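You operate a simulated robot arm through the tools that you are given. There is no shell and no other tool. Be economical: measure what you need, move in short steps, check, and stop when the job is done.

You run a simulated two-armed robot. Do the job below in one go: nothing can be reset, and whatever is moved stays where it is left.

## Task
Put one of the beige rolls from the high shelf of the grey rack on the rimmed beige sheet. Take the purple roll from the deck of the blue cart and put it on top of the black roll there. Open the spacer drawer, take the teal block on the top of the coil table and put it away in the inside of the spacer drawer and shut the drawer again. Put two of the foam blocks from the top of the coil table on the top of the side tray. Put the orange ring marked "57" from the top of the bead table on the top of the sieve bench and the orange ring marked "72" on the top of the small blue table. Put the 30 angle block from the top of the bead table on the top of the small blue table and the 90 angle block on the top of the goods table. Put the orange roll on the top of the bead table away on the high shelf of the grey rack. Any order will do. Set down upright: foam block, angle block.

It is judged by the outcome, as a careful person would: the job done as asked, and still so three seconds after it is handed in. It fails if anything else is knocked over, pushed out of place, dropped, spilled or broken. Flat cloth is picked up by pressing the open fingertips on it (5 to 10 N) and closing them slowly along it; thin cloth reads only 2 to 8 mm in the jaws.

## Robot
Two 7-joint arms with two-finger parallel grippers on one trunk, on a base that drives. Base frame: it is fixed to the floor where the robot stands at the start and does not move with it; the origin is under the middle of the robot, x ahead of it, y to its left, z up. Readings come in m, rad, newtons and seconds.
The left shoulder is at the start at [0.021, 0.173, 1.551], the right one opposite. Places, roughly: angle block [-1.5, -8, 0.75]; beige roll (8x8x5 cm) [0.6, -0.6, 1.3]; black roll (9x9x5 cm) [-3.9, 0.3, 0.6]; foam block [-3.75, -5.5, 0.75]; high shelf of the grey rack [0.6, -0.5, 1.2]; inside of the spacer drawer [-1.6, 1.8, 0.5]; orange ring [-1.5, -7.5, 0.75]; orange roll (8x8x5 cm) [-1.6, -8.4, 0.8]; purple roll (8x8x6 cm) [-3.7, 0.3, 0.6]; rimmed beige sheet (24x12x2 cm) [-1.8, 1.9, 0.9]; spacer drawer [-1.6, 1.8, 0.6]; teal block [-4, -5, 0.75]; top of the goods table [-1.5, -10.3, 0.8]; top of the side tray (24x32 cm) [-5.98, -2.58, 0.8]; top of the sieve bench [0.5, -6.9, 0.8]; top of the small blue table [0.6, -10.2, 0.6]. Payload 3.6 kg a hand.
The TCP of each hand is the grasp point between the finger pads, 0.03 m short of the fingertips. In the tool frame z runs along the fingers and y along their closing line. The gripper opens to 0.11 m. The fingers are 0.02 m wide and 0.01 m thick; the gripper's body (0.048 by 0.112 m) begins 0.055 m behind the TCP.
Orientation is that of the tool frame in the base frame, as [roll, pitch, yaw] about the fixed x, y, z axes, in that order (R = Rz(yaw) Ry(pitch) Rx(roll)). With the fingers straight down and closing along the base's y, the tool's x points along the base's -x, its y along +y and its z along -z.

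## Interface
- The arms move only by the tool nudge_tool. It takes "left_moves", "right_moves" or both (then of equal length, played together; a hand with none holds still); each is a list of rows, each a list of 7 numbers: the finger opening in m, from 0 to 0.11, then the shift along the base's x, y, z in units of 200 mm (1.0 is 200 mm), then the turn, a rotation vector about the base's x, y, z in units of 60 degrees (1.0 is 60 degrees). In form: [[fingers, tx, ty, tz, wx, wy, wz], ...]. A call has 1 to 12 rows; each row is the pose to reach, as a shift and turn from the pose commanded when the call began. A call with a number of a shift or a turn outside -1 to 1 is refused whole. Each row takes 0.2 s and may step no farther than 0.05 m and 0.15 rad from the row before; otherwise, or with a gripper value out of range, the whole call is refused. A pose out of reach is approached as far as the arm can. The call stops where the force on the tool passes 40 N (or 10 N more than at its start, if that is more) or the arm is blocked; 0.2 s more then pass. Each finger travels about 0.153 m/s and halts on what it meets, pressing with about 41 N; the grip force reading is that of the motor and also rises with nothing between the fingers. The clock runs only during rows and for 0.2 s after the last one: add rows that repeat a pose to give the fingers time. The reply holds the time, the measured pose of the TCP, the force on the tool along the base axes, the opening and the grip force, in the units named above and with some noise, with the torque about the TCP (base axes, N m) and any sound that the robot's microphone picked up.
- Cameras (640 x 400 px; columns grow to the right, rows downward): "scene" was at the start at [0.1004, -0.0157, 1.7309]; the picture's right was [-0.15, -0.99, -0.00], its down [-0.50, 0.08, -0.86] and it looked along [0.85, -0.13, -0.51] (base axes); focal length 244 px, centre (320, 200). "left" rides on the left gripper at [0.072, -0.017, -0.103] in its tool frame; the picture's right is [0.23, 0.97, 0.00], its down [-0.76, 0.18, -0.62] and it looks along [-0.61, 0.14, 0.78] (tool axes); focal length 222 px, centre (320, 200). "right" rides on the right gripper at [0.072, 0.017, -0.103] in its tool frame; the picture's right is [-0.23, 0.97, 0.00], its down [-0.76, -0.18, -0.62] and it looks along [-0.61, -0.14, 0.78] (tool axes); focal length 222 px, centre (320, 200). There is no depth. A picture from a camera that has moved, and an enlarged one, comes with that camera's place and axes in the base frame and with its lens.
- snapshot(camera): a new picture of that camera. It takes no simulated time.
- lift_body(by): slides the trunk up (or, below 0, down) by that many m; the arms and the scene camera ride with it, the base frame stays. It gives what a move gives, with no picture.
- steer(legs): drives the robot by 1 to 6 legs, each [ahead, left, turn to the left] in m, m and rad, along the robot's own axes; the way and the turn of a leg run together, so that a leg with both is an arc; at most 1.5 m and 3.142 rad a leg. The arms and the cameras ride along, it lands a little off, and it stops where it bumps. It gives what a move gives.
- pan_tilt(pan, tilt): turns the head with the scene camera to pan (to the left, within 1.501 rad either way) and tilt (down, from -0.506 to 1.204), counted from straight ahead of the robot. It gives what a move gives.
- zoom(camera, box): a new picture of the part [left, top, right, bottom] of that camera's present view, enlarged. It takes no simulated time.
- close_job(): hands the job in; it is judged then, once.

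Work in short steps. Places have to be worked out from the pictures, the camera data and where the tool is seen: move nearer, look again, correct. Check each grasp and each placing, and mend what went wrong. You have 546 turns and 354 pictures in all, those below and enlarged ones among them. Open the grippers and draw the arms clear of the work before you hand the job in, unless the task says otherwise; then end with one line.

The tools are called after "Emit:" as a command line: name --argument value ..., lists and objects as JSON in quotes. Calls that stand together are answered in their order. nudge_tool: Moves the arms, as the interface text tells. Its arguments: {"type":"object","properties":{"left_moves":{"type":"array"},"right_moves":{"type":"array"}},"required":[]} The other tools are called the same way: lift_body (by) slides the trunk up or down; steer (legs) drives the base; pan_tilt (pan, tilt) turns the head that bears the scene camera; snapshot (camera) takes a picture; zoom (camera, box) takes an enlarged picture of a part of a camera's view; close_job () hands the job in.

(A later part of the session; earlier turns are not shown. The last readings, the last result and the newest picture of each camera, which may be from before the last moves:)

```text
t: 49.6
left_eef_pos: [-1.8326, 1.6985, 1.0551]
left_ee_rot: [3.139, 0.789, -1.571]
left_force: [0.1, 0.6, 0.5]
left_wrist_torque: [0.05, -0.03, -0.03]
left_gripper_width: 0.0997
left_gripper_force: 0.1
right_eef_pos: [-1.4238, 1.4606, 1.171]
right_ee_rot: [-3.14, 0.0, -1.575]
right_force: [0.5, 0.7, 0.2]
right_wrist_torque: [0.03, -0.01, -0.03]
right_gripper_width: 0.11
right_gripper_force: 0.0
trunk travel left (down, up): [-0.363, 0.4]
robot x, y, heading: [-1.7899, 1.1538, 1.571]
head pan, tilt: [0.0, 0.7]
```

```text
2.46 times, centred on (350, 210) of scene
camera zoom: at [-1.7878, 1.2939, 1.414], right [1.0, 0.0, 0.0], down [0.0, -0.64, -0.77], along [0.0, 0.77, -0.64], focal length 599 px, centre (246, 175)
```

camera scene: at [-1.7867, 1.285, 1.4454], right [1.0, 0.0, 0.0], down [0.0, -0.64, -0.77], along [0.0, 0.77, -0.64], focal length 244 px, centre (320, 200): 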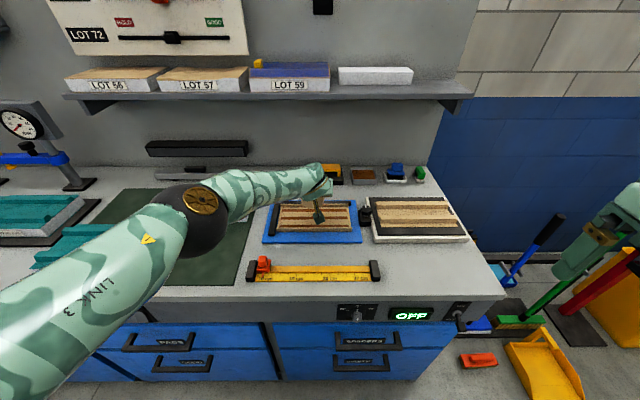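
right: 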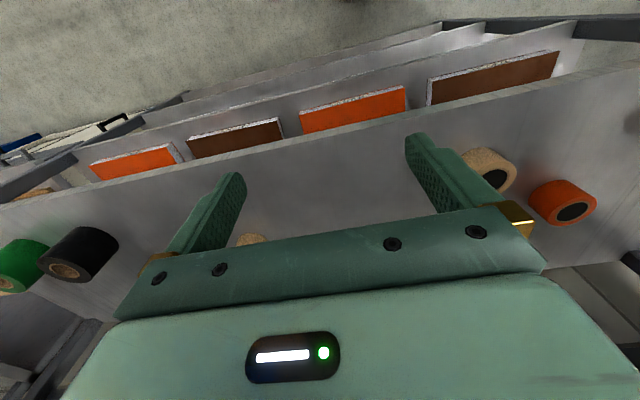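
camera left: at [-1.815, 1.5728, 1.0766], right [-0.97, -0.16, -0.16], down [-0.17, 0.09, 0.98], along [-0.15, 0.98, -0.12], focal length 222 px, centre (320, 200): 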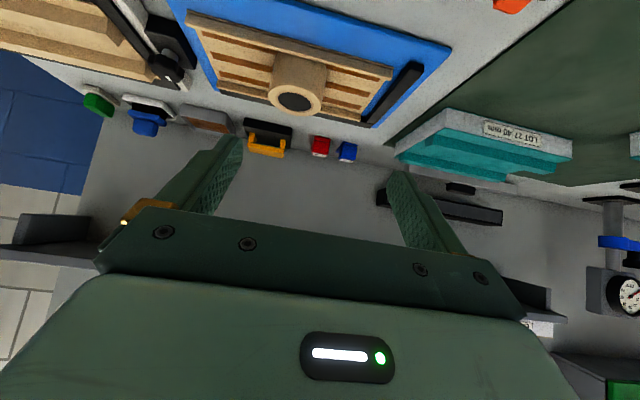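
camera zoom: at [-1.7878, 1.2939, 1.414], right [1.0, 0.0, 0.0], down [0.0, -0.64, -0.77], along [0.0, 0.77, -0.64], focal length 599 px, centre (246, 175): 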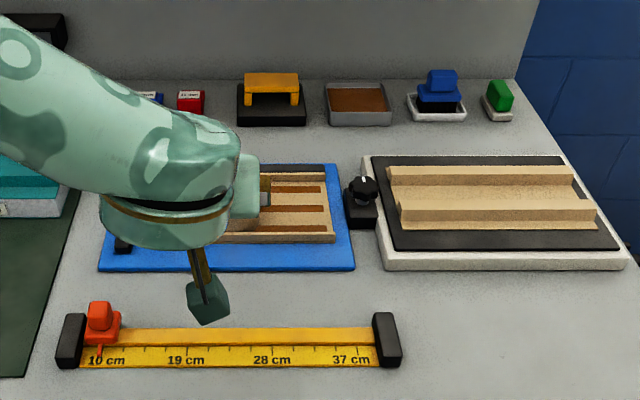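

The beige roll sits well on the sheet. Next the blue cart: I'll back off, turn to face -x and look.

Emit:
steer --legs '[[-0.25, 0, 0], [0, 0, 1.571]]'

Emit:
pan_tilt --pan 0.0 --tilt 0.5

Emit:
snapshot --camera "scene"

```text
t: 55.2
left_eef_pos: [-2.3325, 0.8827, 1.0548]
left_ee_rot: [3.134, 0.787, -0.048]
left_force: [0.1, 0.0, 0.7]
left_wrist_torque: [-0.03, 0.0, 0.0]
left_gripper_width: 0.1
left_gripper_force: 0.0
right_eef_pos: [-2.0757, 1.2814, 1.1707]
right_ee_rot: [-3.14, 0.001, -0.048]
right_force: [0.4, -0.7, -0.4]
right_wrist_torque: [-0.02, 0.0, -0.03]
right_gripper_width: 0.11
right_gripper_force: 0.2
trunk travel left (down, up): [-0.363, 0.4]
robot x, y, heading: [-1.7871, 0.9024, 3.09]
head pan, tilt: [0.0, 0.7]
```

```text
t: 55.9
left_eef_pos: [-2.3317, 0.8829, 1.0541]
left_ee_rot: [3.135, 0.787, -0.046]
left_force: [0.1, 0.0, -0.8]
left_wrist_torque: [0.01, -0.06, 0.03]
left_gripper_width: 0.0999
left_gripper_force: 0.1
right_eef_pos: [-2.0755, 1.2814, 1.1709]
right_ee_rot: [-3.141, -0.001, -0.047]
right_force: [-0.4, -1.5, 0.3]
right_wrist_torque: [0.02, 0.02, -0.03]
right_gripper_width: 0.11
right_gripper_force: 0.1
trunk travel left (down, up): [-0.363, 0.4]
robot x, y, heading: [-1.7896, 0.9037, 3.097]
head pan, tilt: [0.0, 0.499]
```

```text
323 pictures are left
camera scene: at [-1.9348, 0.9084, 1.4315], right [0.05, 1.0, 0.0], down [0.48, -0.02, -0.88], along [-0.88, 0.04, -0.48], focal length 244 px, centre (320, 200)
```

scene: 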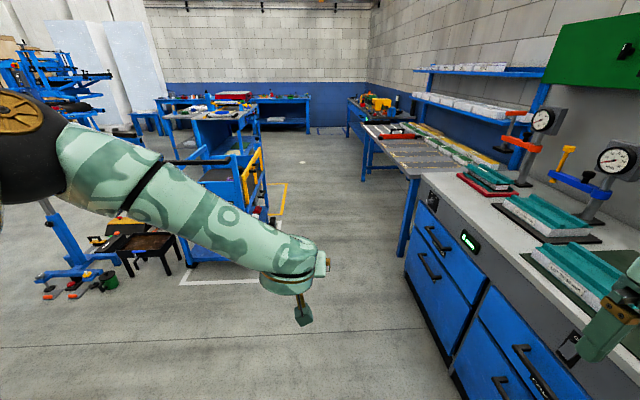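

The left arm partly covers the cart. I'll zoom there to understand the cart's shape.

Emit:
zoom --camera "scene" --box '[140, 80, 320, 290]'

```text
1.90 times, centred on (230, 185) of scene
camera zoom: at [-1.9348, 0.9084, 1.4315], right [0.05, 1.0, 0.0], down [0.48, -0.02, -0.88], along [-0.88, 0.04, -0.48], focal length 464 px, centre (491, 229)
```

zoom: 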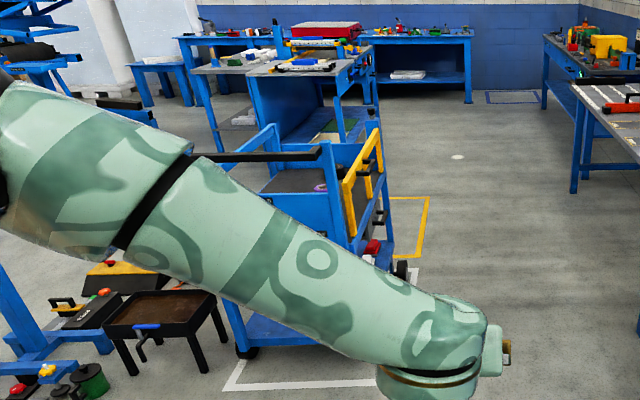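

The cart's roll deck is at about [-3.85, 0.25], with its north rail near y≈0.47. I'll drive west along the aisle past its handle and turn to face it from the north.

Emit:
lift_body --by 0.2

Emit:
steer --legs '[[1.2, -0.1, 0], [0.85, -0.05, 0], [0, 0, 1.6]]'

Emit:
pan_tilt --pan 0.0 --tilt 0.8

Emit:
snapshot --camera "scene"

```text
t: 58.1
left_eef_pos: [-2.332, 0.8827, 1.2539]
left_ee_rot: [3.135, 0.789, -0.046]
left_force: [-0.4, -0.4, -0.9]
left_wrist_torque: [-0.03, -0.01, 0.01]
left_gripper_width: 0.1
left_gripper_force: 0.1
right_eef_pos: [-2.0768, 1.2813, 1.3716]
right_ee_rot: [3.141, 0.001, -0.049]
right_force: [0.8, 0.5, -0.7]
right_wrist_torque: [0.0, 0.01, 0.0]
right_gripper_width: 0.1104
right_gripper_force: 0.1
trunk travel left (down, up): [-0.563, 0.2]
robot x, y, heading: [-1.7919, 0.9043, 3.087]
head pan, tilt: [0.0, 0.499]
```

```text
t: 72.3
left_eef_pos: [-3.8569, 0.6416, 1.255]
left_ee_rot: [3.135, 0.787, 1.484]
left_force: [0.3, -0.2, -0.5]
left_wrist_torque: [0.01, 0.03, 0.01]
left_gripper_width: 0.1001
left_gripper_force: 0.0
right_eef_pos: [-4.2432, 0.9135, 1.3706]
right_ee_rot: [-3.139, 0.0, 1.484]
right_force: [0.5, -0.2, -0.3]
right_wrist_torque: [0.03, 0.0, 0.02]
right_gripper_width: 0.1098
right_gripper_force: 0.2
trunk travel left (down, up): [-0.563, 0.2]
robot x, y, heading: [-3.8564, 1.1851, -1.66]
head pan, tilt: [0.0, 0.499]
```

```text
t: 73.1
left_eef_pos: [-3.8565, 0.6424, 1.2541]
left_ee_rot: [3.135, 0.787, 1.483]
left_force: [0.3, -0.1, -0.8]
left_wrist_torque: [-0.02, 0.01, -0.02]
left_gripper_width: 0.1001
left_gripper_force: 0.1
right_eef_pos: [-4.2434, 0.913, 1.3711]
right_ee_rot: [3.139, 0.0, 1.482]
right_force: [0.6, -0.4, -0.4]
right_wrist_torque: [0.0, 0.02, -0.01]
right_gripper_width: 0.1101
right_gripper_force: 0.0
trunk travel left (down, up): [-0.563, 0.2]
robot x, y, heading: [-3.8561, 1.1871, -1.66]
head pan, tilt: [0.0, 0.799]
```

```text
321 pictures are left
camera scene: at [-3.8642, 1.088, 1.6071], right [-1.0, 0.09, 0.0], down [0.06, 0.71, -0.7], along [-0.06, -0.69, -0.72], focal length 244 px, centre (320, 200)
```

scene: 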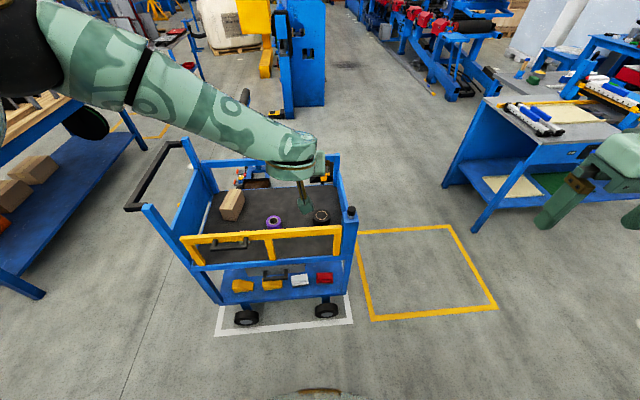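

The view shows purple at about [-3.70, 0.28] and black at [-3.94, 0.275]. I'll straighten the heading, creep closer, and lower the trunk.

Emit:
steer --legs '[[0, 0, 0.09], [0.22, 0, 0]]'

Emit:
lift_body --by -0.2

Emit:
snapshot --camera "scene"

Emit:
snapshot --camera "left"

```text
t: 75.3
left_eef_pos: [-3.8062, 0.4226, 1.2538]
left_ee_rot: [3.134, 0.785, 1.575]
left_force: [-0.3, -0.2, 0.0]
left_wrist_torque: [-0.01, 0.0, -0.05]
left_gripper_width: 0.0999
left_gripper_force: 0.0
right_eef_pos: [-4.2173, 0.6582, 1.3717]
right_ee_rot: [3.141, -0.001, 1.573]
right_force: [0.0, 0.1, -0.2]
right_wrist_torque: [0.0, -0.01, 0.0]
right_gripper_width: 0.1099
right_gripper_force: 0.1
trunk travel left (down, up): [-0.563, 0.2]
robot x, y, heading: [-3.8557, 0.9621, -1.572]
head pan, tilt: [0.0, 0.799]
```

```text
t: 77.4
left_eef_pos: [-3.8068, 0.4227, 1.0541]
left_ee_rot: [3.135, 0.788, 1.576]
left_force: [0.1, 0.0, 0.3]
left_wrist_torque: [-0.01, 0.03, 0.0]
left_gripper_width: 0.1001
left_gripper_force: 0.1
right_eef_pos: [-4.2174, 0.6589, 1.1711]
right_ee_rot: [3.141, 0.0, 1.574]
right_force: [-0.2, 0.5, -0.8]
right_wrist_torque: [0.0, 0.01, 0.0]
right_gripper_width: 0.11
right_gripper_force: 0.1
trunk travel left (down, up): [-0.363, 0.4]
robot x, y, heading: [-3.8553, 0.9671, -1.571]
head pan, tilt: [0.0, 0.799]
```

```text
320 pictures are left
camera scene: at [-3.8548, 0.8268, 1.4058], right [-1.0, 0.0, 0.0], down [0.0, 0.72, -0.7], along [0.0, -0.7, -0.72], focal length 244 px, centre (320, 200)
```

scene: 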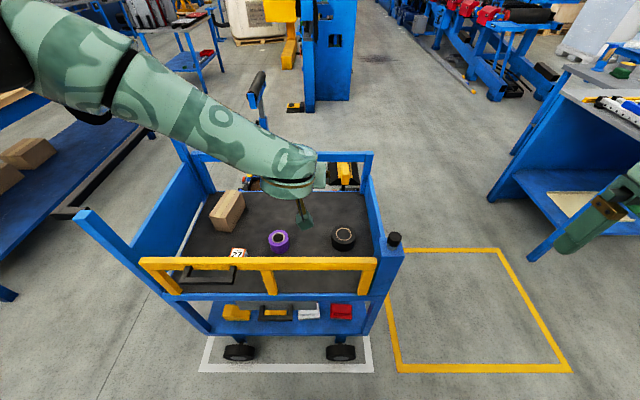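

```text
319 pictures are left
camera left: at [-3.825, 0.5459, 1.0763], right [0.97, 0.17, -0.16], down [0.17, -0.09, 0.98], along [0.15, -0.98, -0.12], focal length 222 px, centre (320, 200)
```

left: 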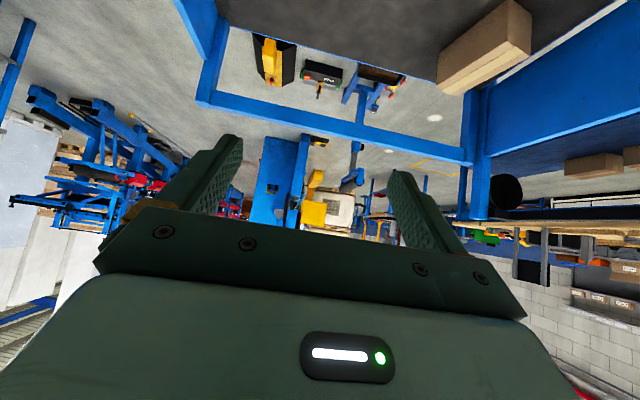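

Triangulated: purple top at [-3.703, 0.314, 0.67], black at [-3.94, 0.293]; deck ≈0.61. I'll point the left hand straight down above the purple roll.

Emit:
nudge_tool --left_moves '[[0.11, 0.09, -0.09, -0.02, 0.125, 0, 0], [0.11, 0.18, -0.18, -0.06, 0.25, 0, 0], [0.11, 0.27, -0.27, -0.1, 0.375, 0, 0], [0.11, 0.36, -0.36, -0.15, 0.5, 0, 0], [0.11, 0.45, -0.45, -0.2, 0.625, 0, 0], [0.11, 0.52, -0.545, -0.25, 0.75, 0, 0]]'

Emit:
snapshot --camera "left"

Emit:
snapshot --camera "scene"

```text
t: 78.8
left_eef_pos: [-3.7068, 0.3385, 1.0115]
left_ee_rot: [3.136, 0.044, 1.575]
left_force: [0.2, -0.3, 0.2]
left_wrist_torque: [-0.02, 0.02, 0.01]
left_gripper_width: 0.1103
left_gripper_force: 0.1
left hand out of reach, approached as far as the arm can: row 6
right_eef_pos: [-4.2165, 0.6586, 1.1708]
right_ee_rot: [-3.14, 0.001, 1.572]
right_force: [-0.6, 0.4, 0.4]
right_wrist_torque: [-0.02, -0.01, 0.03]
right_gripper_width: 0.11
right_gripper_force: 0.0
trunk travel left (down, up): [-0.363, 0.4]
robot x, y, heading: [-3.8576, 0.9644, -1.567]
head pan, tilt: [0.0, 0.799]
```

```text
318 pictures are left
camera left: at [-3.724, 0.414, 1.1114], right [0.97, 0.23, 0.0], down [0.18, -0.73, 0.66], along [0.15, -0.64, -0.75], focal length 222 px, centre (320, 200)
```

left: 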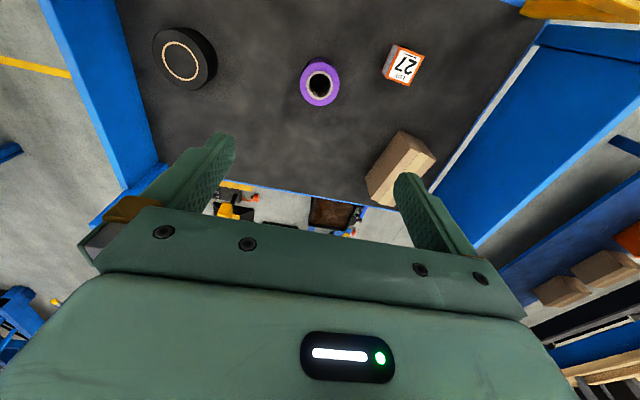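

```text
317 pictures are left
camera scene: at [-3.854, 0.827, 1.4057], right [-1.0, 0.0, 0.0], down [0.0, 0.72, -0.7], along [0.0, -0.7, -0.72], focal length 244 px, centre (320, 200)
```

scene: 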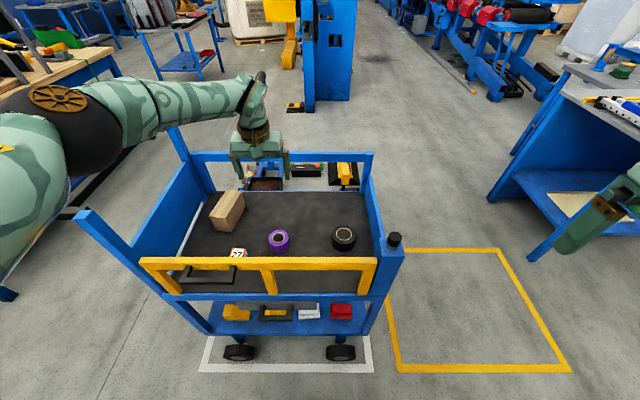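

The wrist view confirms purple at [-3.702, 0.312]. The arm is near its limit and the elbow is near the cart handle, so I'll move the base 10 cm closer, lower the trunk only slightly, and tilt the hand 30° forward.

Emit:
steer --legs '[[0.1, 0, 0]]'

Emit:
lift_body --by -0.06

Emit:
nudge_tool --left_moves '[[0.11, 0, 0.1, -0.1, -0.1, 0, 0], [0.11, 0, 0.2, -0.2, -0.2, 0, 0], [0.11, 0, 0.3, -0.3, -0.3, 0, 0], [0.11, 0, 0.35, -0.4, -0.4, 0, 0], [0.11, 0, 0.38, -0.5, -0.5, 0, 0]]'

Emit:
snapshot --camera "left"

Emit:
snapshot --camera "scene"

```text
t: 80.0
left_eef_pos: [-3.7057, 0.2342, 1.0105]
left_ee_rot: [3.134, 0.044, 1.574]
left_force: [0.5, -0.9, -0.7]
left_wrist_torque: [0.04, -0.01, 0.0]
left_gripper_width: 0.1103
left_gripper_force: 0.0
right_eef_pos: [-4.2169, 0.5558, 1.1706]
right_ee_rot: [-3.141, -0.002, 1.572]
right_force: [-0.6, 0.1, -0.5]
right_wrist_torque: [0.02, 0.04, 0.01]
right_gripper_width: 0.11
right_gripper_force: 0.0
trunk travel left (down, up): [-0.363, 0.4]
robot x, y, heading: [-3.852, 0.8609, -1.569]
head pan, tilt: [0.0, 0.799]
```

```text
t: 81.0
left_eef_pos: [-3.7065, 0.2374, 0.9519]
left_ee_rot: [3.133, 0.048, 1.573]
left_force: [-0.4, -0.2, 1.5]
left_wrist_torque: [-0.02, 0.0, 0.01]
left_gripper_width: 0.11
left_gripper_force: 0.0
right_eef_pos: [-4.2168, 0.5574, 1.1118]
right_ee_rot: [-3.141, 0.002, 1.572]
right_force: [0.1, -0.3, -0.6]
right_wrist_torque: [-0.04, 0.0, 0.02]
right_gripper_width: 0.1102
right_gripper_force: 0.1
trunk travel left (down, up): [-0.303, 0.46]
robot x, y, heading: [-3.8555, 0.8622, -1.569]
head pan, tilt: [0.0, 0.799]
```

```text
t: 82.2
left_eef_pos: [-3.7052, 0.3139, 0.8515]
left_ee_rot: [3.134, 0.57, 1.576]
left_force: [0.0, -0.4, -0.2]
left_wrist_torque: [0.0, 0.0, -0.01]
left_gripper_width: 0.1102
left_gripper_force: 0.1
right_eef_pos: [-4.2163, 0.557, 1.1112]
right_ee_rot: [-3.141, 0.0, 1.573]
right_force: [-0.6, 0.3, -0.7]
right_wrist_torque: [0.01, 0.04, 0.03]
right_gripper_width: 0.11
right_gripper_force: 0.1
trunk travel left (down, up): [-0.303, 0.46]
robot x, y, heading: [-3.8519, 0.8608, -1.57]
head pan, tilt: [0.0, 0.799]
```

```text
316 pictures are left
camera left: at [-3.7223, 0.4297, 0.8994], right [0.97, 0.2, -0.12], down [0.18, -0.3, 0.94], along [0.15, -0.93, -0.33], focal length 222 px, centre (320, 200)
```

left: 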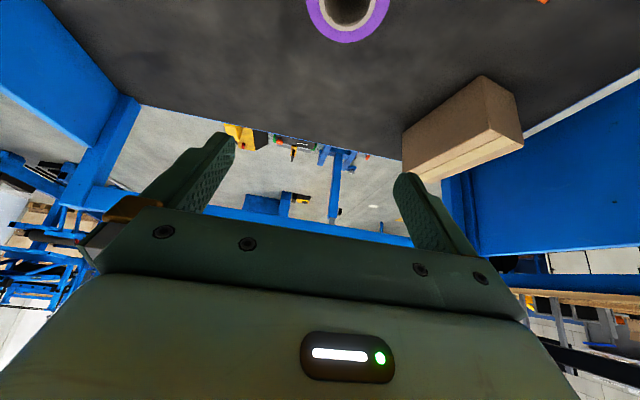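

```text
315 pictures are left
camera scene: at [-3.8541, 0.7024, 1.3446], right [-1.0, 0.0, 0.0], down [0.0, 0.72, -0.7], along [0.0, -0.7, -0.72], focal length 244 px, centre (320, 200)
```

scene: 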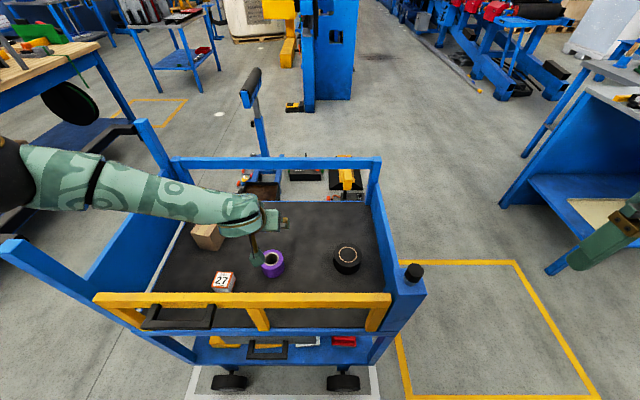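

Both cameras agree on purple at [-3.703, 0.312]. I descend to TCP z≈0.655 around it.

Emit:
nudge_tool --left_moves '[[0.11, 0.01, 0, -0.2, 0, 0, 0], [0.11, 0.01, 0, -0.4, 0, 0, 0], [0.11, 0.01, 0, -0.6, 0, 0, 0], [0.11, 0.01, 0, -0.8, 0, 0, 0], [0.11, 0.01, 0, -0.96, 0, 0, 0]]'

Emit:
snapshot --camera "left"

```text
t: 83.4
left_eef_pos: [-3.7038, 0.3071, 0.6574]
left_ee_rot: [3.136, 0.571, 1.573]
left_force: [-1.1, 0.1, -0.8]
left_wrist_torque: [0.0, -0.02, -0.02]
left_gripper_width: 0.11
left_gripper_force: 0.1
right_eef_pos: [-4.217, 0.557, 1.1111]
right_ee_rot: [3.142, 0.0, 1.573]
right_force: [0.3, 0.4, 0.1]
right_wrist_torque: [0.01, 0.04, -0.03]
right_gripper_width: 0.11
right_gripper_force: 0.0
trunk travel left (down, up): [-0.303, 0.46]
robot x, y, heading: [-3.8563, 0.8643, -1.565]
head pan, tilt: [0.0, 0.799]
```

```text
314 pictures are left
camera left: at [-3.7216, 0.4242, 0.7059], right [0.97, 0.2, -0.12], down [0.17, -0.3, 0.94], along [0.15, -0.93, -0.33], focal length 222 px, centre (320, 200)
```

left: 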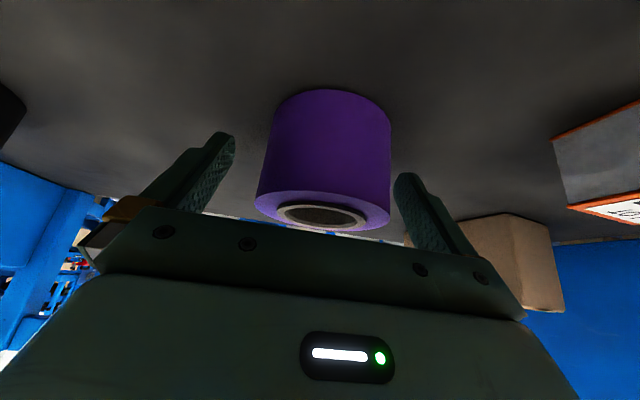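

The purple roll is between the fingers. Close and lift.

Emit:
nudge_tool --left_moves '[[0.07, 0, 0, 0, 0, 0, 0], [0.04, 0, 0, 0, 0, 0, 0], [0.04, 0, 0, 0, 0, 0, 0], [0.04, 0, 0, 0.15, 0, 0, 0], [0.04, 0, 0, 0.35, 0, 0, 0], [0.04, 0, 0, 0.55, 0, 0, 0], [0.04, 0, 0, 0.55, 0, 0, 0]]'

Emit:
snapshot --camera "left"

Emit:
snapshot --camera "scene"

```text
t: 85.0
left_eef_pos: [-3.7048, 0.315, 0.7717]
left_ee_rot: [3.133, 0.573, 1.576]
left_force: [0.6, -0.1, -1.9]
left_wrist_torque: [-0.04, -0.04, 0.03]
left_gripper_width: 0.0699
left_gripper_force: 41.2
right_eef_pos: [-4.2173, 0.5564, 1.1105]
right_ee_rot: [-3.141, 0.0, 1.571]
right_force: [-0.9, 0.3, 1.2]
right_wrist_torque: [0.02, 0.03, -0.01]
right_gripper_width: 0.1101
right_gripper_force: 0.1
trunk travel left (down, up): [-0.303, 0.46]
robot x, y, heading: [-3.8548, 0.8618, -1.565]
head pan, tilt: [0.0, 0.799]
```

```text
313 pictures are left
camera left: at [-3.7211, 0.4287, 0.8194], right [0.97, 0.2, -0.12], down [0.17, -0.3, 0.94], along [0.15, -0.93, -0.33], focal length 222 px, centre (320, 200)
```

left: 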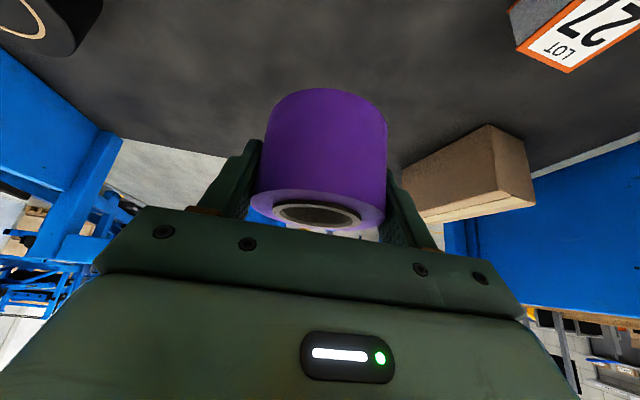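

```text
312 pictures are left
camera scene: at [-3.8543, 0.702, 1.3445], right [-1.0, 0.0, 0.0], down [0.0, 0.72, -0.7], along [0.0, -0.7, -0.72], focal length 244 px, centre (320, 200)
```

scene: 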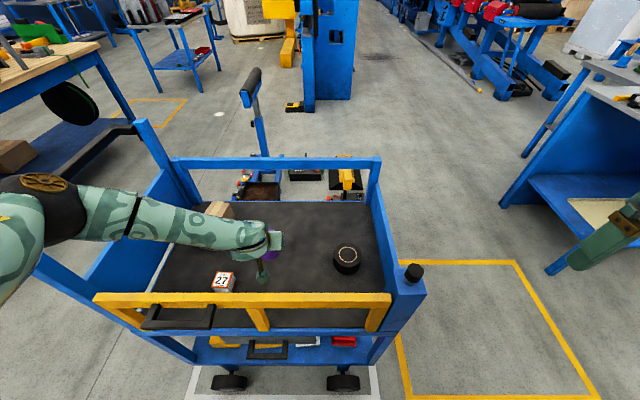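

Purple is held. Relative to it, the black roll is about -0.234 m in x and -0.039 m in y; I'll move over and check before lowering.

Emit:
nudge_tool --left_moves '[[0.04, -0.2, -0.04, 0.05, 0, 0, 0], [0.04, -0.4, -0.08, 0.05, 0, 0, 0], [0.04, -0.6, -0.12, 0.05, 0, 0, 0], [0.04, -0.8, -0.16, 0.05, 0, 0, 0], [0.04, -1.0, -0.2, 0.05, 0, 0, 0]]'

Emit:
nudge_tool --left_moves '[[0.04, -0.17, -0.01, 0, 0, 0, 0], [0.04, -0.17, -0.01, 0, 0, 0, 0]]'

Emit:
snapshot --camera "left"

Emit:
zoom --camera "scene" --box '[260, 180, 420, 310]'

```text
t: 86.2
left_eef_pos: [-3.9073, 0.2724, 0.7778]
left_ee_rot: [3.134, 0.571, 1.574]
left_force: [0.4, 0.4, -2.5]
left_wrist_torque: [0.01, -0.03, 0.04]
left_gripper_width: 0.0702
left_gripper_force: 40.7
right_eef_pos: [-4.2192, 0.5562, 1.1102]
right_ee_rot: [-3.142, 0.0, 1.573]
right_force: [-0.1, -0.1, 1.3]
right_wrist_torque: [0.01, -0.01, 0.02]
right_gripper_width: 0.1099
right_gripper_force: 0.0
trunk travel left (down, up): [-0.303, 0.46]
robot x, y, heading: [-3.8511, 0.8667, -1.569]
head pan, tilt: [0.0, 0.799]
```

```text
t: 86.8
left_eef_pos: [-3.9383, 0.2723, 0.7778]
left_ee_rot: [3.133, 0.572, 1.574]
left_force: [-0.1, 0.0, -0.8]
left_wrist_torque: [-0.01, 0.0, -0.01]
left_gripper_width: 0.07
left_gripper_force: 40.8
right_eef_pos: [-4.2158, 0.5553, 1.1113]
right_ee_rot: [3.141, -0.001, 1.574]
right_force: [0.4, -0.8, -0.3]
right_wrist_torque: [-0.03, 0.02, 0.01]
right_gripper_width: 0.11
right_gripper_force: 0.1
trunk travel left (down, up): [-0.303, 0.46]
robot x, y, heading: [-3.855, 0.8626, -1.565]
head pan, tilt: [0.0, 0.799]
```

```text
311 pictures are left
camera left: at [-3.9549, 0.3881, 0.8256], right [0.97, 0.2, -0.12], down [0.18, -0.3, 0.94], along [0.15, -0.93, -0.33], focal length 222 px, centre (320, 200)
```

left: 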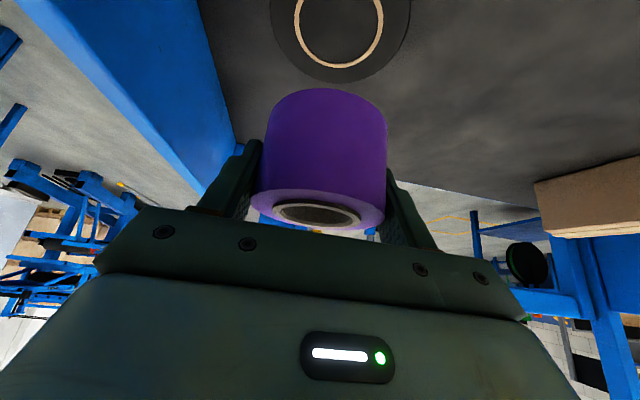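

```text
3.08 times, centred on (340, 245) of scene
camera zoom: at [-3.8533, 0.702, 1.3446], right [-1.0, 0.0, 0.0], down [0.0, 0.72, -0.7], along [0.0, -0.7, -0.72], focal length 749 px, centre (258, 62)
```

zoom: 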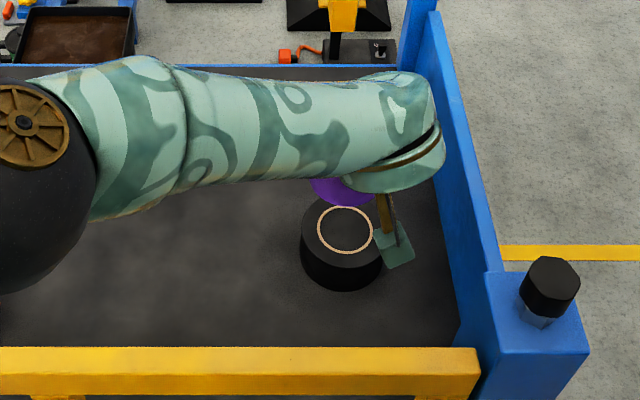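

Wrist view: black centre ≈[-3.942, 0.285], purple ≈[-3.937, 0.280]; nearly aligned. I'll shift 4 mm and lower most of the gap.

Emit:
nudge_tool --left_moves '[[0.04, -0.02, 0.02, -0.1, 0, 0, 0], [0.04, -0.02, 0.02, -0.2, 0, 0, 0], [0.04, -0.02, 0.02, -0.28, 0, 0, 0]]'

Emit:
snapshot --camera "left"

Emit:
zoom --camera "scene" --box '[260, 180, 420, 310]'

```text
t: 87.6
left_eef_pos: [-3.9437, 0.2817, 0.7343]
left_ee_rot: [3.141, 0.576, 1.57]
left_force: [0.0, 0.4, -1.5]
left_wrist_torque: [-0.03, -0.01, -0.02]
left_gripper_width: 0.0699
left_gripper_force: 40.9
left hand out of reach, approached as far as the arm can: row 2, 3
right_eef_pos: [-4.2165, 0.5561, 1.11]
right_ee_rot: [-3.141, 0.0, 1.572]
right_force: [0.1, 0.3, 0.5]
right_wrist_torque: [0.0, 0.0, -0.03]
right_gripper_width: 0.1099
right_gripper_force: 0.1
trunk travel left (down, up): [-0.303, 0.46]
robot x, y, heading: [-3.8535, 0.8649, -1.564]
head pan, tilt: [0.0, 0.799]
```

```text
309 pictures are left
camera left: at [-3.9611, 0.3976, 0.7822], right [0.97, 0.19, -0.12], down [0.18, -0.3, 0.94], along [0.14, -0.93, -0.33], focal length 222 px, centre (320, 200)
```

left: 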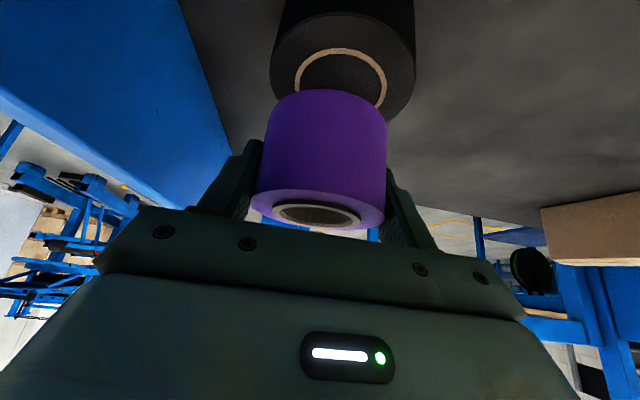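

```text
3.08 times, centred on (340, 245) of scene
camera zoom: at [-3.8544, 0.7022, 1.3446], right [-1.0, 0.0, 0.0], down [0.0, 0.72, -0.7], along [0.0, -0.7, -0.72], focal length 749 px, centre (258, 62)
```

zoom: 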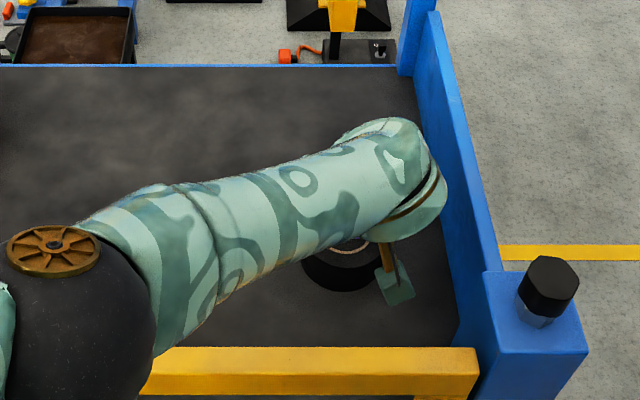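

The elbow has swung low near the yellow gate, which is too tight. I'll go back up and to the earlier arm posture, then strafe the base instead.

Emit:
nudge_tool --left_moves '[[0.04, 0, -0.02, 0.15, 0, 0, 0], [0.04, 0.02, -0.04, 0.3, 0, 0, 0], [0.04, 0.2, -0.04, 0.35, 0, 0, 0], [0.04, 0.4, -0.04, 0.35, 0, 0, 0], [0.04, 0.6, -0.04, 0.35, 0, 0, 0], [0.04, 0.8, -0.04, 0.35, 0, 0, 0], [0.04, 1.0, -0.04, 0.35, 0, 0, 0]]'

Emit:
snapshot --camera "scene"

```text
t: 89.2
left_eef_pos: [-3.745, 0.2685, 0.8062]
left_ee_rot: [3.136, 0.571, 1.575]
left_force: [-0.3, -0.4, -1.8]
left_wrist_torque: [-0.01, 0.03, -0.02]
left_gripper_width: 0.0701
left_gripper_force: 40.9
right_eef_pos: [-4.2163, 0.5565, 1.1108]
right_ee_rot: [3.141, 0.0, 1.572]
right_force: [-0.3, 0.5, 0.5]
right_wrist_torque: [0.01, 0.03, -0.02]
right_gripper_width: 0.1098
right_gripper_force: 0.0
trunk travel left (down, up): [-0.303, 0.46]
robot x, y, heading: [-3.8519, 0.8655, -1.566]
head pan, tilt: [0.0, 0.799]
```

```text
307 pictures are left
camera scene: at [-3.8534, 0.7024, 1.3446], right [-1.0, 0.0, 0.0], down [0.0, 0.72, -0.7], along [0.0, -0.7, -0.72], focal length 244 px, centre (320, 200)
```

scene: 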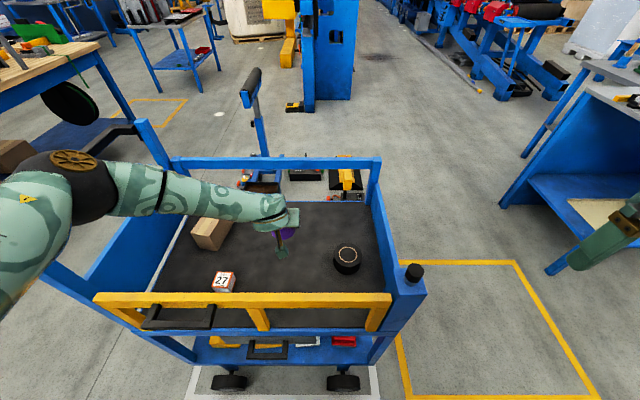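

Posture restored. I strafe the base 0.195 m to the robot's right (−x), keeping the hand high over the black roll.

Emit:
steer --legs '[[0, -0.197, 0]]'

Emit:
snapshot --camera "scene"

Emit:
snapshot --camera "left"

```text
t: 90.8
left_eef_pos: [-3.9444, 0.2682, 0.8072]
left_ee_rot: [3.133, 0.571, 1.574]
left_force: [-0.2, 0.6, -1.2]
left_wrist_torque: [-0.03, -0.01, 0.0]
left_gripper_width: 0.0704
left_gripper_force: 40.4
right_eef_pos: [-4.4169, 0.556, 1.1093]
right_ee_rot: [3.14, -0.001, 1.575]
right_force: [-0.9, -0.4, 0.4]
right_wrist_torque: [0.04, -0.03, 0.03]
right_gripper_width: 0.1099
right_gripper_force: 0.0
trunk travel left (down, up): [-0.303, 0.46]
robot x, y, heading: [-4.0537, 0.8622, -1.563]
head pan, tilt: [0.0, 0.799]
```

```text
306 pictures are left
camera scene: at [-4.0552, 0.7016, 1.3446], right [-1.0, 0.0, 0.0], down [0.0, 0.72, -0.7], along [0.0, -0.7, -0.72], focal length 244 px, centre (320, 200)
```

scene: 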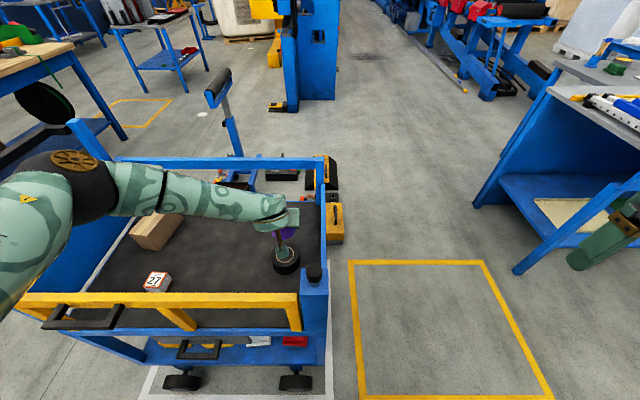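

```text
305 pictures are left
camera left: at [-3.9637, 0.3837, 0.855], right [0.97, 0.2, -0.12], down [0.17, -0.3, 0.94], along [0.15, -0.93, -0.33], focal length 222 px, centre (320, 200)
```

left: 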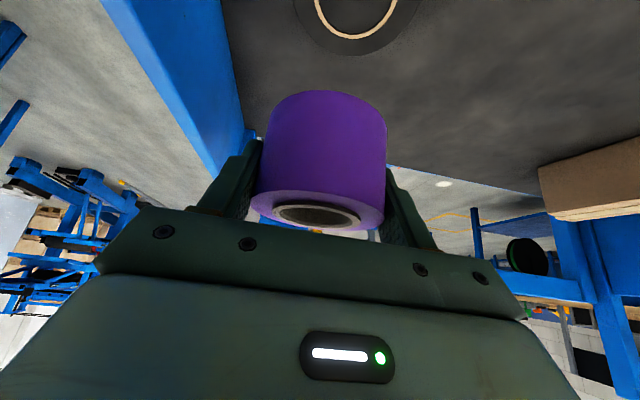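

I'll correct by +5 mm x, +10 mm y and lower to just above the black roll.

Emit:
nudge_tool --left_moves '[[0.04, 0.025, 0.05, -0.1, 0, 0, 0], [0.04, 0.025, 0.05, -0.25, 0, 0, 0], [0.04, 0.025, 0.05, -0.4, 0, 0, 0], [0.04, 0.025, 0.05, -0.47, 0, 0, 0]]'

Emit:
snapshot --camera "scene"

Emit:
snapshot --camera "left"

```text
t: 91.8
left_eef_pos: [-3.9397, 0.2753, 0.7123]
left_ee_rot: [3.135, 0.571, 1.575]
left_force: [0.2, -0.4, -0.6]
left_wrist_torque: [0.01, -0.02, -0.02]
left_gripper_width: 0.0703
left_gripper_force: 40.5
right_eef_pos: [-4.4152, 0.5559, 1.1103]
right_ee_rot: [3.141, -0.002, 1.575]
right_force: [1.0, 0.3, -0.1]
right_wrist_torque: [0.0, 0.0, -0.03]
right_gripper_width: 0.1101
right_gripper_force: 0.0
trunk travel left (down, up): [-0.303, 0.46]
robot x, y, heading: [-4.0533, 0.8629, -1.567]
head pan, tilt: [0.0, 0.799]
```

```text
304 pictures are left
camera scene: at [-4.0541, 0.7016, 1.3446], right [-1.0, 0.0, 0.0], down [0.0, 0.72, -0.7], along [0.0, -0.7, -0.72], focal length 244 px, centre (320, 200)
```

scene: 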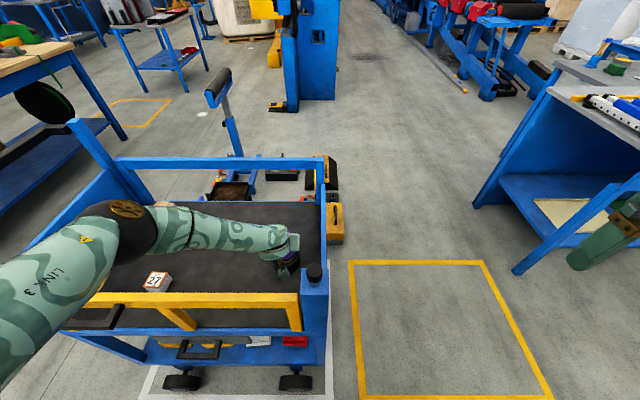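

```text
303 pictures are left
camera left: at [-3.9577, 0.3921, 0.7605], right [0.97, 0.2, -0.12], down [0.17, -0.3, 0.94], along [0.15, -0.93, -0.33], focal length 222 px, centre (320, 200)
```

left: 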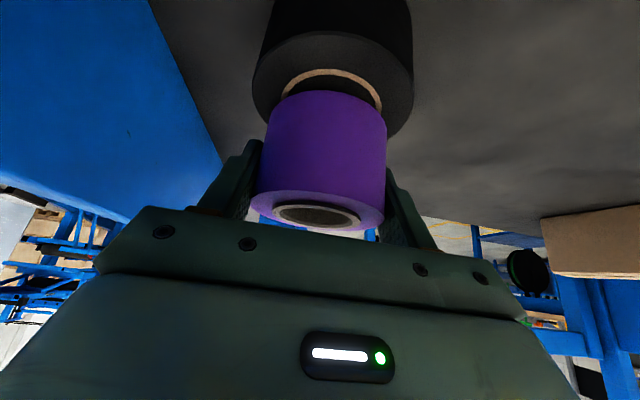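

Almost there: gap about 1 cm, with black about 4 mm toward +x. I'll lower slowly with that correction.

Emit:
nudge_tool --left_moves '[[0.04, 0.02, 0.01, -0.01, 0, 0, 0], [0.04, 0.02, 0.01, -0.02, 0, 0, 0], [0.04, 0.02, 0.01, -0.03, 0, 0, 0], [0.04, 0.02, 0.01, -0.04, 0, 0, 0]]'

Emit:
snapshot --camera "left"

```text
t: 92.8
left_eef_pos: [-3.9359, 0.2796, 0.7074]
left_ee_rot: [3.134, 0.576, 1.578]
left_force: [4.3, 1.7, 18.9]
left_wrist_torque: [0.38, 0.23, -0.02]
left_gripper_width: 0.0701
left_gripper_force: 41.2
right_eef_pos: [-4.4154, 0.5563, 1.1115]
right_ee_rot: [-3.141, 0.001, 1.574]
right_force: [-0.7, 0.1, -0.2]
right_wrist_torque: [0.0, -0.03, -0.04]
right_gripper_width: 0.1098
right_gripper_force: 0.1
trunk travel left (down, up): [-0.303, 0.46]
robot x, y, heading: [-4.0554, 0.8623, -1.572]
head pan, tilt: [0.0, 0.799]
```

```text
302 pictures are left
camera left: at [-3.9537, 0.3952, 0.7547], right [0.97, 0.2, -0.12], down [0.18, -0.3, 0.94], along [0.15, -0.93, -0.33], focal length 222 px, centre (320, 200)
```

left: 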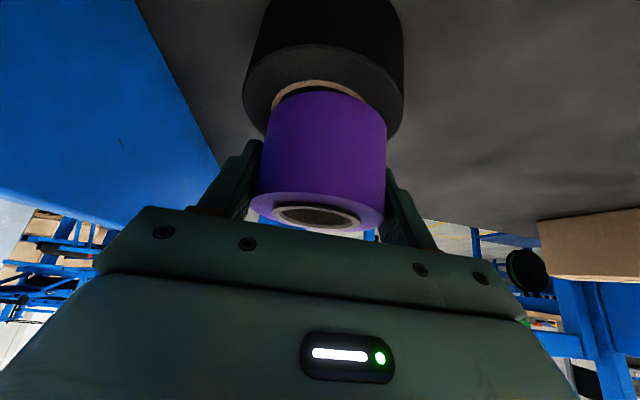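

Contact is made, but by this view the purple roll sits about 1.7 cm too far in −y. I'll lift slightly, shift +y and set it down again.

Emit:
nudge_tool --left_moves '[[0.04, 0, 0, 0.06, 0, 0, 0], [0.04, 0, 0.085, 0.08, 0, 0, 0], [0.04, 0, 0.085, 0.04, 0, 0, 0], [0.04, 0, 0.085, 0.02, 0, 0, 0], [0.04, 0, 0.085, 0.01, 0, 0, 0]]'

Emit:
snapshot --camera "left"

```text
t: 94.0
left_eef_pos: [-3.9358, 0.298, 0.7072]
left_ee_rot: [3.136, 0.571, 1.576]
left_force: [-0.2, 0.1, -0.7]
left_wrist_torque: [0.03, -0.02, 0.01]
left_gripper_width: 0.0702
left_gripper_force: 41.0
right_eef_pos: [-4.4165, 0.556, 1.1115]
right_ee_rot: [3.141, 0.001, 1.574]
right_force: [-0.2, 0.6, 0.0]
right_wrist_torque: [0.0, 0.01, -0.03]
right_gripper_width: 0.1101
right_gripper_force: 0.0
trunk travel left (down, up): [-0.303, 0.46]
robot x, y, heading: [-4.0539, 0.8658, -1.565]
head pan, tilt: [0.0, 0.799]
```

```text
301 pictures are left
camera left: at [-3.9542, 0.4132, 0.7558], right [0.97, 0.2, -0.12], down [0.17, -0.3, 0.94], along [0.15, -0.93, -0.33], focal length 222 px, centre (320, 200)
```

left: 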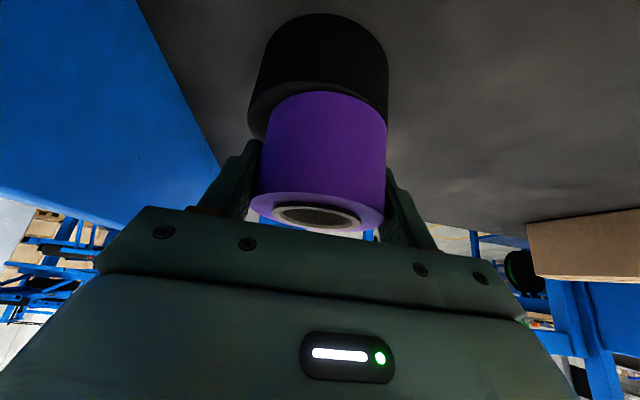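

Now well centred front to back; a 3 mm x shift and a gentle lowering until contact.

Emit:
nudge_tool --left_moves '[[0.04, -0.015, 0, -0.005, 0, 0, 0], [0.04, -0.015, 0, -0.012, 0, 0, 0], [0.04, -0.015, 0, -0.02, 0, 0, 0], [0.04, -0.015, 0, -0.028, 0, 0, 0]]'

```text
t: 95.0
left_eef_pos: [-3.9396, 0.2982, 0.702]
left_ee_rot: [3.135, 0.571, 1.577]
left_force: [1.8, 1.5, 16.8]
left_wrist_torque: [-0.11, 0.37, 0.08]
left_gripper_width: 0.0707
left_gripper_force: 41.4
right_eef_pos: [-4.4168, 0.5567, 1.1105]
right_ee_rot: [-3.141, -0.001, 1.573]
right_force: [0.0, 0.1, 0.4]
right_wrist_torque: [0.02, -0.01, -0.01]
right_gripper_width: 0.11
right_gripper_force: 0.0
trunk travel left (down, up): [-0.303, 0.46]
robot x, y, heading: [-4.0537, 0.8594, -1.571]
head pan, tilt: [0.0, 0.799]
```

Contact at about 17 N. I open and withdraw along the tool axis.

Emit:
nudge_tool --left_moves '[[0.08, 0, 0, 0.005, 0, 0, 0], [0.1, 0, 0, 0.005, 0, 0, 0], [0.1, 0, 0, 0.005, 0, 0, 0], [0.1, 0, 0.1, 0.15, 0, 0, 0], [0.1, 0, 0.2, 0.35, 0, 0, 0], [0.1, 0, 0.2, 0.55, 0, 0, 0], [0.1, 0, 0.2, 0.75, 0, 0, 0]]'

Emit:
snapshot --camera "left"

Emit:
snapshot --camera "scene"

```text
t: 96.6
left_eef_pos: [-3.9387, 0.3367, 0.8529]
left_ee_rot: [3.135, 0.571, 1.577]
left_force: [-0.2, 0.7, 0.9]
left_wrist_torque: [0.03, 0.04, -0.03]
left_gripper_width: 0.1
left_gripper_force: 0.0
right_eef_pos: [-4.4172, 0.5556, 1.1109]
right_ee_rot: [-3.14, 0.002, 1.574]
right_force: [0.3, 0.0, 0.7]
right_wrist_torque: [-0.01, -0.02, 0.01]
right_gripper_width: 0.11
right_gripper_force: 0.1
trunk travel left (down, up): [-0.303, 0.46]
robot x, y, heading: [-4.0561, 0.8638, -1.565]
head pan, tilt: [0.0, 0.799]
```

```text
300 pictures are left
camera left: at [-3.9568, 0.4523, 0.9015], right [0.97, 0.2, -0.12], down [0.17, -0.3, 0.94], along [0.15, -0.93, -0.33], focal length 222 px, centre (320, 200)
```

left: 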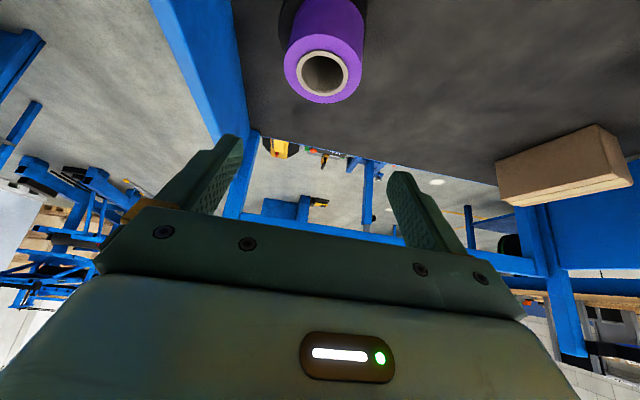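

```text
299 pictures are left
camera scene: at [-4.0542, 0.7023, 1.3447], right [-1.0, 0.0, 0.0], down [0.0, 0.72, -0.7], along [0.0, -0.7, -0.72], focal length 244 px, centre (320, 200)
```

scene: 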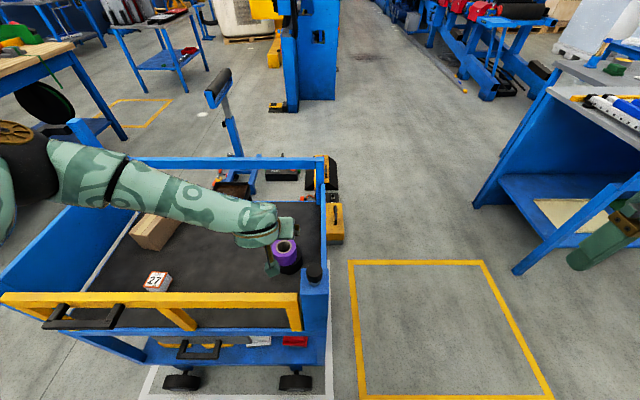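

The purple roll stands on the black one. I'll raise the trunk, back away from the cart, and shift west into the aisle that leads south.

Emit:
lift_body --by 0.35

Emit:
steer --legs '[[-0.3, 0, 0], [0, -0.6, 0]]'

Emit:
pan_tilt --pan 0 --tilt 0.4

Emit:
snapshot --camera "scene"

```text
t: 100.0
left_eef_pos: [-3.9385, 0.3368, 1.2012]
left_ee_rot: [3.134, 0.571, 1.575]
left_force: [-0.2, 0.1, -0.6]
left_wrist_torque: [-0.01, -0.03, 0.04]
left_gripper_width: 0.1001
left_gripper_force: 0.1
right_eef_pos: [-4.4169, 0.556, 1.4603]
right_ee_rot: [-3.141, -0.001, 1.574]
right_force: [-0.1, -0.6, 0.7]
right_wrist_torque: [0.04, 0.02, 0.01]
right_gripper_width: 0.1101
right_gripper_force: 0.1
trunk travel left (down, up): [-0.653, 0.11]
robot x, y, heading: [-4.0529, 0.8609, -1.566]
head pan, tilt: [0.0, 0.799]
```

```text
t: 105.1
left_eef_pos: [-4.5444, 0.648, 1.2021]
left_ee_rot: [3.137, 0.571, 1.559]
left_force: [-0.3, 1.2, 0.9]
left_wrist_torque: [-0.01, -0.03, -0.02]
left_gripper_width: 0.0998
left_gripper_force: 0.1
right_eef_pos: [-5.0177, 0.8733, 1.4616]
right_ee_rot: [-3.14, 0.001, 1.558]
right_force: [0.4, 0.6, -0.2]
right_wrist_torque: [-0.01, 0.01, 0.0]
right_gripper_width: 0.1099
right_gripper_force: 0.0
trunk travel left (down, up): [-0.653, 0.11]
robot x, y, heading: [-4.6504, 1.1733, -1.584]
head pan, tilt: [0.0, 0.799]
```

```text
t: 105.9
left_eef_pos: [-4.5445, 0.6465, 1.2019]
left_ee_rot: [3.134, 0.571, 1.559]
left_force: [0.2, 0.3, 0.4]
left_wrist_torque: [0.0, 0.02, -0.02]
left_gripper_width: 0.1001
left_gripper_force: 0.1
right_eef_pos: [-5.0184, 0.8732, 1.4606]
right_ee_rot: [-3.141, 0.0, 1.556]
right_force: [-0.2, 0.2, 0.1]
right_wrist_torque: [-0.02, -0.01, 0.01]
right_gripper_width: 0.1103
right_gripper_force: 0.1
trunk travel left (down, up): [-0.653, 0.11]
robot x, y, heading: [-4.6516, 1.177, -1.586]
head pan, tilt: [0.0, 0.4]
```

```text
298 pictures are left
camera scene: at [-4.6533, 1.0676, 1.7323], right [-1.0, 0.01, 0.0], down [0.01, 0.39, -0.92], along [-0.01, -0.92, -0.39], focal length 244 px, centre (320, 200)
```

scene: 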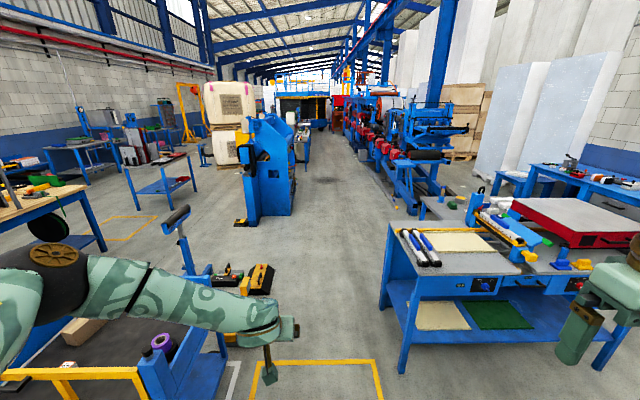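

A clear aisle runs south at x≈-4.65. I'll drive about 4.2 m along it and look again.

Emit:
steer --legs '[[1.4, 0, 0.015], [1.4, 0, 0], [1.4, 0, 0]]'

Emit:
snapshot --camera "scene"

```text
t: 126.2
left_eef_pos: [-4.4737, -3.577, 1.2023]
left_ee_rot: [3.134, 0.57, 1.602]
left_force: [-0.4, 0.2, 0.0]
left_wrist_torque: [0.0, -0.03, -0.01]
left_gripper_width: 0.1001
left_gripper_force: 0.1
right_eef_pos: [-4.9559, -3.3714, 1.4607]
right_ee_rot: [3.141, -0.001, 1.602]
right_force: [-0.3, -0.2, 0.0]
right_wrist_torque: [0.0, 0.03, -0.02]
right_gripper_width: 0.1102
right_gripper_force: 0.0
trunk travel left (down, up): [-0.653, 0.11]
robot x, y, heading: [-4.6033, -3.0516, -1.539]
head pan, tilt: [0.0, 0.4]
```

```text
297 pictures are left
camera scene: at [-4.5996, -3.1613, 1.7324], right [-1.0, -0.03, 0.0], down [-0.01, 0.39, -0.92], along [0.03, -0.92, -0.39], focal length 244 px, centre (320, 200)
```

scene: 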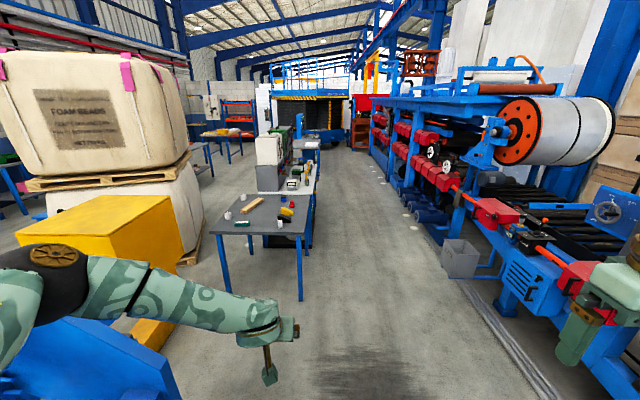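

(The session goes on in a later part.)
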